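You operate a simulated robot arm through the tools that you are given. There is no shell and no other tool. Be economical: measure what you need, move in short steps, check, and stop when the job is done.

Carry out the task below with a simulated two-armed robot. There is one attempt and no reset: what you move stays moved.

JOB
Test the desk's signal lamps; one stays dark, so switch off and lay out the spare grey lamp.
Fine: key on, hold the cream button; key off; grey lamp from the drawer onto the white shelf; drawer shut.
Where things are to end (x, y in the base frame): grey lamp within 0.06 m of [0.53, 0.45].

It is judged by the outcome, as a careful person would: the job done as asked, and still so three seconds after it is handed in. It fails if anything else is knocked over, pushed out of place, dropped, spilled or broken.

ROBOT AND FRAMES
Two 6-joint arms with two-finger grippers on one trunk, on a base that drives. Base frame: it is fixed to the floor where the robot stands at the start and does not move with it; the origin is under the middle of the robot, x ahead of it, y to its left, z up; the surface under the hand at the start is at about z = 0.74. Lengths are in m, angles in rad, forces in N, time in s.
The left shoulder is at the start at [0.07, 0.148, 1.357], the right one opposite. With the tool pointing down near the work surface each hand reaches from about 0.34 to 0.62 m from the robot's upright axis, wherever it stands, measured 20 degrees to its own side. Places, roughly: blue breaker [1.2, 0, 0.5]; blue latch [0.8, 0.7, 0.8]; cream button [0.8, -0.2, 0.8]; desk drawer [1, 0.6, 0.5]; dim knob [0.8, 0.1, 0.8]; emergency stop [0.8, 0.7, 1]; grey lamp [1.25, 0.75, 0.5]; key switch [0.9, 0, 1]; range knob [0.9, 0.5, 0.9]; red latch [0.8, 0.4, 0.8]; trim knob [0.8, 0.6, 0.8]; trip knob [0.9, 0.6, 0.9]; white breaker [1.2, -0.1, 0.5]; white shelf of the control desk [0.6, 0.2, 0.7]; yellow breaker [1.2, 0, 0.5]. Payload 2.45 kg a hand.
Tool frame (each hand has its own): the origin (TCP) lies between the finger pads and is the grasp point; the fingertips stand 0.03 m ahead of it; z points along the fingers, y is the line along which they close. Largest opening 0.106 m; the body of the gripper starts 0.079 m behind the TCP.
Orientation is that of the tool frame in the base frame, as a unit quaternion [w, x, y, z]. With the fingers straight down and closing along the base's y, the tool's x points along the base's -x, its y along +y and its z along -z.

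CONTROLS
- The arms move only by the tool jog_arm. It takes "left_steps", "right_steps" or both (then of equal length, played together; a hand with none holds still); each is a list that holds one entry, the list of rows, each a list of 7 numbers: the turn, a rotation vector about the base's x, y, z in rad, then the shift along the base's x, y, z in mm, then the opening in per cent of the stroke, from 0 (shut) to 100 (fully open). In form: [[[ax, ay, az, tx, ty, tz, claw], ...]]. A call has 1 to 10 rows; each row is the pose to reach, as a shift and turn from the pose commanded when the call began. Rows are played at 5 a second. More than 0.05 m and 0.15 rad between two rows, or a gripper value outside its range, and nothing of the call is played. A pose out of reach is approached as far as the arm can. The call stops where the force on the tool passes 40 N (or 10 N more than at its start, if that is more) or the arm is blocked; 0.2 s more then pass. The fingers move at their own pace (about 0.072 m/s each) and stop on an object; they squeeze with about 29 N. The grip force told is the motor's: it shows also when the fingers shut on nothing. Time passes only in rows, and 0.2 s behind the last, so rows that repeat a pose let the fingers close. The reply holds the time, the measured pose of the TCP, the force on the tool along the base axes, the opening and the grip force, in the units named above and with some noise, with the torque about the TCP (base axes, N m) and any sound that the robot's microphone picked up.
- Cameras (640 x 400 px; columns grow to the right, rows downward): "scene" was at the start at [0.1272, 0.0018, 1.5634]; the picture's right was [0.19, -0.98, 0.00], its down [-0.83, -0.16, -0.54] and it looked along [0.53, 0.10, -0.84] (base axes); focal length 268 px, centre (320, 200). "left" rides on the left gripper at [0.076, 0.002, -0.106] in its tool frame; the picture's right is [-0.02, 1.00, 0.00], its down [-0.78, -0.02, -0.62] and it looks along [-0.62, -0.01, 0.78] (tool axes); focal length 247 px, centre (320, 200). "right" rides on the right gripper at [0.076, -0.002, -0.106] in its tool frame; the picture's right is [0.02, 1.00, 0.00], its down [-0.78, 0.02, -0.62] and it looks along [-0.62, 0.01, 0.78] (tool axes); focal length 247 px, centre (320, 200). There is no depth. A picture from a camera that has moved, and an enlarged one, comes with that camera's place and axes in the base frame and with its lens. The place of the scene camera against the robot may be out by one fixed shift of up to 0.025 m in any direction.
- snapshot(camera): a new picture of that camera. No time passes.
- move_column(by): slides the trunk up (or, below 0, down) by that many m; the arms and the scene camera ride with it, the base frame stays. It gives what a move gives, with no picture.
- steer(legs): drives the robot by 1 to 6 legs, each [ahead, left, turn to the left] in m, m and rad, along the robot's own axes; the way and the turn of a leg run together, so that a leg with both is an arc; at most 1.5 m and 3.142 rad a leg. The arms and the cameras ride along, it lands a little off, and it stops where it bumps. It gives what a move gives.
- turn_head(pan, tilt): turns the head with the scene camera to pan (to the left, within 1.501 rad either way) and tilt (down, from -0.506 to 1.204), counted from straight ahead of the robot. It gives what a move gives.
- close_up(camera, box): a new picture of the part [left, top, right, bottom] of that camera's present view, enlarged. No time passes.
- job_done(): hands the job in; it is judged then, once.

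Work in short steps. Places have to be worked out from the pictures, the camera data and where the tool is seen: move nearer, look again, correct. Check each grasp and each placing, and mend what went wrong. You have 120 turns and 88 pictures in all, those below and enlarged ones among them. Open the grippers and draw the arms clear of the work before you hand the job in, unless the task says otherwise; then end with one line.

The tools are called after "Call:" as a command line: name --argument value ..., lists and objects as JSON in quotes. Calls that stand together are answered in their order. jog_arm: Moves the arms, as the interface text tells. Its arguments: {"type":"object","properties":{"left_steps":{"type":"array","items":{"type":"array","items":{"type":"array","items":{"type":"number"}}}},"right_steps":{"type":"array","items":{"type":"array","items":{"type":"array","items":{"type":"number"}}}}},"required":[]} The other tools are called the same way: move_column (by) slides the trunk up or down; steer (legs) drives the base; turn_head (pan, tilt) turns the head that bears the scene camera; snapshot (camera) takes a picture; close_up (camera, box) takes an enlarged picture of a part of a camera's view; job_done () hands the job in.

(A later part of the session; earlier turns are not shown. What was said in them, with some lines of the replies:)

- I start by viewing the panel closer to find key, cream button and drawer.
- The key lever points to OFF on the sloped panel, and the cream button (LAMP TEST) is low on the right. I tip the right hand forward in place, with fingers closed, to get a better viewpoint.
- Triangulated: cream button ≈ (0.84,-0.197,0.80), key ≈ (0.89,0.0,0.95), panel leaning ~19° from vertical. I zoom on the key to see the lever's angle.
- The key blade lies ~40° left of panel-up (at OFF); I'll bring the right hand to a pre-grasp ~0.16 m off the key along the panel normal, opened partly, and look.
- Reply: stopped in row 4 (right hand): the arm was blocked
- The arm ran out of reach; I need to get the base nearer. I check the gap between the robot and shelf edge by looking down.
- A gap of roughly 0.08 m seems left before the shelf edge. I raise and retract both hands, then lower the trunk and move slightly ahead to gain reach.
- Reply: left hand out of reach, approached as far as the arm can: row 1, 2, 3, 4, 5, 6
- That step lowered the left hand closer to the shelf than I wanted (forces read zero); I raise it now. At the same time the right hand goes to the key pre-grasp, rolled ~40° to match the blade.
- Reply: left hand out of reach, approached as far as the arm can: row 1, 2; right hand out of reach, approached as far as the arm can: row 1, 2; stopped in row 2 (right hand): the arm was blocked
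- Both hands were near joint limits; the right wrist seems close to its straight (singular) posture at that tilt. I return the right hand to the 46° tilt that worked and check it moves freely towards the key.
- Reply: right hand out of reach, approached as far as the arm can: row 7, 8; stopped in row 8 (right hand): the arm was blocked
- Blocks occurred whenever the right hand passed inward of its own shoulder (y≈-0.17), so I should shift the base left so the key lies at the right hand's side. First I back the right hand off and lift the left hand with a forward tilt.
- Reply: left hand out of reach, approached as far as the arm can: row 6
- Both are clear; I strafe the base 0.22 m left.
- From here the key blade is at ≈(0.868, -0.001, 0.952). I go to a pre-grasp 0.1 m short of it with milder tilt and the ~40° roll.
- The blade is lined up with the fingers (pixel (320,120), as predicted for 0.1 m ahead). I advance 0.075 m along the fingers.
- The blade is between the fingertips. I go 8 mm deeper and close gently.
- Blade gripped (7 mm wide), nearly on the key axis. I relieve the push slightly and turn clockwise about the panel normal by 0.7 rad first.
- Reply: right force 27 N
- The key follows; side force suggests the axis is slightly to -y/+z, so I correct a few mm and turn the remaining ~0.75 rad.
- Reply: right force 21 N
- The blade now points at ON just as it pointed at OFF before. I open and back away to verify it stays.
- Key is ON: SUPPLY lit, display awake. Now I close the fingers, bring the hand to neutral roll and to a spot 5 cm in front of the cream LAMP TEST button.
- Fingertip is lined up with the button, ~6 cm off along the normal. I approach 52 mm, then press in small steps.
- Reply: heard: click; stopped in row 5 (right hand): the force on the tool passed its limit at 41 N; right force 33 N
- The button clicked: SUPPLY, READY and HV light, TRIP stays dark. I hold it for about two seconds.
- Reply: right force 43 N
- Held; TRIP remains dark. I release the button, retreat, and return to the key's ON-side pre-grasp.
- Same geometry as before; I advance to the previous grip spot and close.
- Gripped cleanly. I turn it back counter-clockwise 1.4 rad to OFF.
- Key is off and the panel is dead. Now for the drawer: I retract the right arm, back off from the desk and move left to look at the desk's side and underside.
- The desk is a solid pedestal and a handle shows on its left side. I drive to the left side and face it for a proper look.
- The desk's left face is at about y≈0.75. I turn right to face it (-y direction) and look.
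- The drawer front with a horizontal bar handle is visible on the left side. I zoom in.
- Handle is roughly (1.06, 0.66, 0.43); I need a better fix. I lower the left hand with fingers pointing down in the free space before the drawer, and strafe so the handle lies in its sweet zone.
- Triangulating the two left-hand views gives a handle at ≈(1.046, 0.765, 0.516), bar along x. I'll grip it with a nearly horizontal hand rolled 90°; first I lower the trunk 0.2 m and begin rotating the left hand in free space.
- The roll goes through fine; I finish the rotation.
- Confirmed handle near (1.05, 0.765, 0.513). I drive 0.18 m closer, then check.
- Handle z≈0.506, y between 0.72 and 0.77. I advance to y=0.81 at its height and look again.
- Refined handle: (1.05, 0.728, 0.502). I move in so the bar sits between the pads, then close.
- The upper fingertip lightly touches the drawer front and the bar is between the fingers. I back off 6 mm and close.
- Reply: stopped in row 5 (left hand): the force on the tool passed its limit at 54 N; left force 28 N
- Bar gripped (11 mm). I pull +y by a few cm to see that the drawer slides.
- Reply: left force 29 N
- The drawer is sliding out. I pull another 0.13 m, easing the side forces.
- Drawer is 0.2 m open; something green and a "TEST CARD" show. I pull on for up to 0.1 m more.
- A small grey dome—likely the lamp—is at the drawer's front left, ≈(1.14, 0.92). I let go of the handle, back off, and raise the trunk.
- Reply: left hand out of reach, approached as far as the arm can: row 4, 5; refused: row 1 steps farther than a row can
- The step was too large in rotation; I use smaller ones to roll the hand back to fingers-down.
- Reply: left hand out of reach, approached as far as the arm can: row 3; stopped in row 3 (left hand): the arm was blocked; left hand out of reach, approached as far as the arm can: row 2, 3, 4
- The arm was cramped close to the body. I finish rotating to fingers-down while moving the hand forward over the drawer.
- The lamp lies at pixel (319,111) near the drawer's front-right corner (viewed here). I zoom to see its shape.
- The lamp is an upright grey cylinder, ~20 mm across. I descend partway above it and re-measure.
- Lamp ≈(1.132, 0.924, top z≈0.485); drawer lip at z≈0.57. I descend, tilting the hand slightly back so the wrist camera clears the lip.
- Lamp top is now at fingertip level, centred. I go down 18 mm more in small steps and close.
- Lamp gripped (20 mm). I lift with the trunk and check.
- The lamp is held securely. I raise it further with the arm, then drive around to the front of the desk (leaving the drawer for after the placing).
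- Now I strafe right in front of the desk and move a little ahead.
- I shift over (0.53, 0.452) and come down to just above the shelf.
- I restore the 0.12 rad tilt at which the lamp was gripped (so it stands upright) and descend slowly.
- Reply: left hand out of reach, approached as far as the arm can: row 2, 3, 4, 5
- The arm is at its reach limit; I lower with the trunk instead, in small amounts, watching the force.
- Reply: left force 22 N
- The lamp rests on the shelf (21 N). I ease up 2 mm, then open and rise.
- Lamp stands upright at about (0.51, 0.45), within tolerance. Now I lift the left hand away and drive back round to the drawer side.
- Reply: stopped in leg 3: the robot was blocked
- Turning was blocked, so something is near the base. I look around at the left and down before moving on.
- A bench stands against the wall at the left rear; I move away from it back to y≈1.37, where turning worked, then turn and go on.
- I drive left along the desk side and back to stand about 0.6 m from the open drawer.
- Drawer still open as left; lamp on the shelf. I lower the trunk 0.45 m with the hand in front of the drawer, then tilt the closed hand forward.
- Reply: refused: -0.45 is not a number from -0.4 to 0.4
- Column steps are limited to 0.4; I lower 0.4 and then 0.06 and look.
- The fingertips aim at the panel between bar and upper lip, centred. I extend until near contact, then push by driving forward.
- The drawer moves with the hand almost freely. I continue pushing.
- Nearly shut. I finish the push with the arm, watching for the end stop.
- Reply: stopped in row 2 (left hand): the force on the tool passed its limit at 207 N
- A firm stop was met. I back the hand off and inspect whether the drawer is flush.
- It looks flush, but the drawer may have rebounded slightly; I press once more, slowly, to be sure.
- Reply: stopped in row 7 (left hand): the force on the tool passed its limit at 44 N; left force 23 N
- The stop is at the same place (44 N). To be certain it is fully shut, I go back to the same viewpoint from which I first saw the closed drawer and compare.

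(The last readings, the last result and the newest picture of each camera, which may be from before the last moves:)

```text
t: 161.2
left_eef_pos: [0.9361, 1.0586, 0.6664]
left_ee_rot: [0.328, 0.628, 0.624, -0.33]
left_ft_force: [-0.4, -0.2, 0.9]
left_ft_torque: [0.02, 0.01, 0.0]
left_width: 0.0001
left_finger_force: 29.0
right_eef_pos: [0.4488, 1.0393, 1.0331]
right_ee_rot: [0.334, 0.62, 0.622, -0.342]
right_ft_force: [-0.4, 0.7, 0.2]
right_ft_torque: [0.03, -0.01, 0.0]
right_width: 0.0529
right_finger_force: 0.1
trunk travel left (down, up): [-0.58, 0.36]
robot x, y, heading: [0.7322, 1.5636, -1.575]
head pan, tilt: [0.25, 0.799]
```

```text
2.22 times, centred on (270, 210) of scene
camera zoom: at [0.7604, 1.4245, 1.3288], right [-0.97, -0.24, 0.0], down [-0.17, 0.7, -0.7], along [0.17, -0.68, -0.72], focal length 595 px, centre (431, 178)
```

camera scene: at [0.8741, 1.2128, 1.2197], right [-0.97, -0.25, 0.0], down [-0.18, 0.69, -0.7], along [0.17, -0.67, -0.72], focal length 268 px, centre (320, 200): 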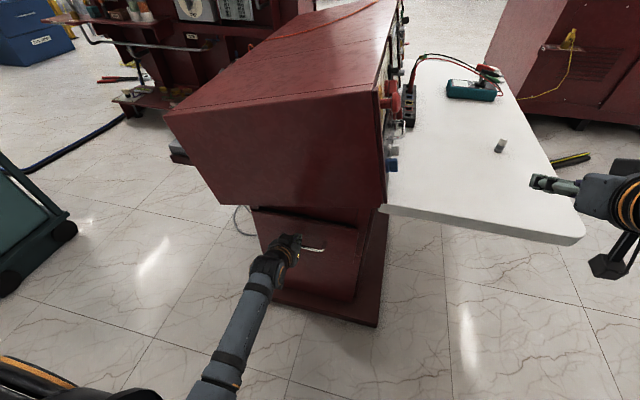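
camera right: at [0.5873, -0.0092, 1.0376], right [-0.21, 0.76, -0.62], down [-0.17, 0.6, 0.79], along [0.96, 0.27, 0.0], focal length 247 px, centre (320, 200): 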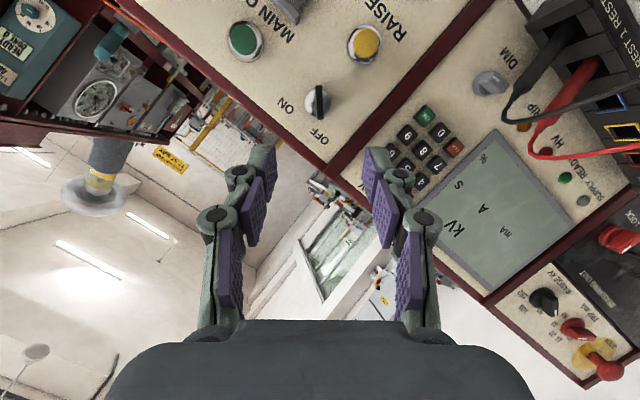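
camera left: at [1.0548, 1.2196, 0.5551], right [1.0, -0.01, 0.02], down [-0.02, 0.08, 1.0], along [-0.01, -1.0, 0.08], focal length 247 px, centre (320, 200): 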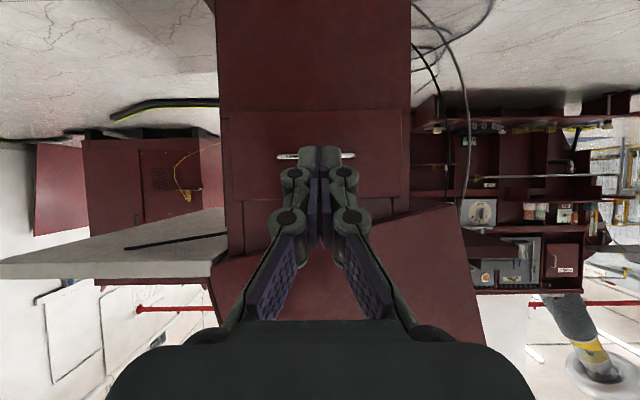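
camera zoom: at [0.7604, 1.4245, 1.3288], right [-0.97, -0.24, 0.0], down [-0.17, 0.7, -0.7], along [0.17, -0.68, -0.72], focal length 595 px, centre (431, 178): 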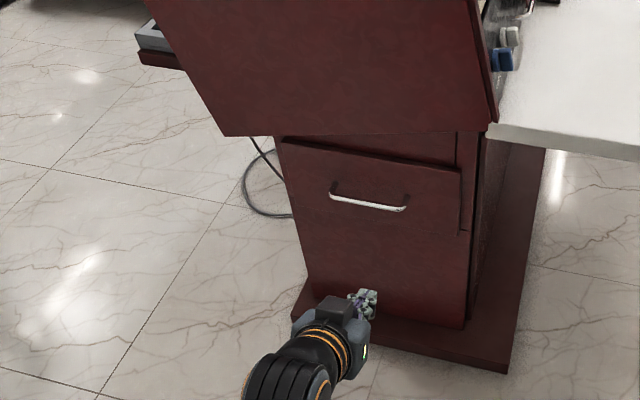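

The view matches the original closed drawer exactly, so it is shut. I open both grippers, back away, and check the lamp.

Call:
jog_arm --left_steps '[[[0, 0, 0, 0, 0, 0, 50], [0, 0, 0, 0, 0, 0, 100], [0, 0, 0, 0, 0, 0, 100]]]' --right_steps '[[[0, 0, 0, 0, 0, 0, 70], [0, 0, 0, 0, 0, 0, 100], [0, 0, 0, 0, 0, 0, 100]]]'

Call:
turn_head --pan -0.15 --tilt 0.6

Call:
snapshot --camera "scene"

```text
t: 162.0
left_eef_pos: [0.9364, 1.0593, 0.6662]
left_ee_rot: [0.327, 0.629, 0.622, -0.33]
left_ft_force: [0.6, 0.7, -0.1]
left_ft_torque: [0.02, 0.0, 0.0]
left_width: 0.0986
left_finger_force: 0.1
right_eef_pos: [0.4488, 1.0401, 1.0321]
right_ee_rot: [0.333, 0.621, 0.622, -0.342]
right_ft_force: [0.5, -0.1, -0.3]
right_ft_torque: [0.02, 0.0, -0.01]
right_width: 0.1061
right_finger_force: 0.1
trunk travel left (down, up): [-0.58, 0.36]
robot x, y, heading: [0.7329, 1.563, -1.574]
head pan, tilt: [0.25, 0.799]
```

```text
t: 162.9
left_eef_pos: [0.9366, 1.0582, 0.6661]
left_ee_rot: [0.327, 0.629, 0.623, -0.33]
left_ft_force: [0.5, -0.1, -0.1]
left_ft_torque: [0.01, 0.04, -0.01]
left_width: 0.106
left_finger_force: 0.0
right_eef_pos: [0.4487, 1.0393, 1.032]
right_ee_rot: [0.333, 0.621, 0.622, -0.342]
right_ft_force: [-1.0, -0.5, 0.4]
right_ft_torque: [0.02, -0.01, 0.03]
right_width: 0.1058
right_finger_force: 0.1
trunk travel left (down, up): [-0.58, 0.36]
robot x, y, heading: [0.7362, 1.5667, -1.577]
head pan, tilt: [-0.15, 0.6]
```

```text
7 pictures are left
camera scene: at [0.7274, 1.4156, 1.3457], right [-0.99, 0.15, 0.0], down [0.09, 0.56, -0.82], along [-0.13, -0.82, -0.57], focal length 268 px, centre (320, 200)
```

scene: 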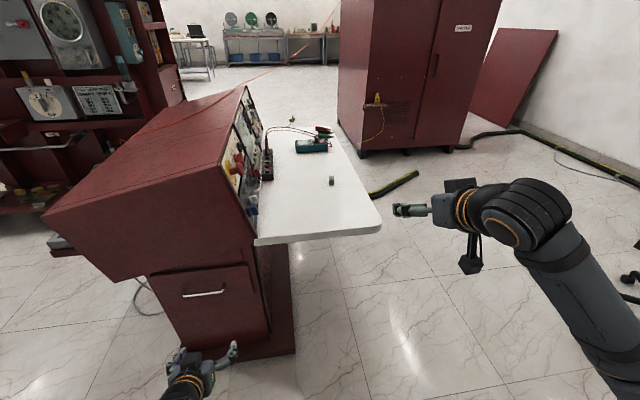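

The lamp stands upright on the shelf at about (0.52, 0.44), the drawer is shut, the key is off, and both hands are clear and open. I hand the job in.

Call:
job_done

```text
The job is handed in.
```

The lamp test showed the TRIP lamp staying dark while SUPPLY, READY and HV lit; the key is back off, the spare grey lamp stands on the white shelf at about (0.52, 0.44), and the drawer is shut; the base was blocked once while turning near the wall bench (its objects were still upright), and the drawer met its end stop with a brief 207 N force.
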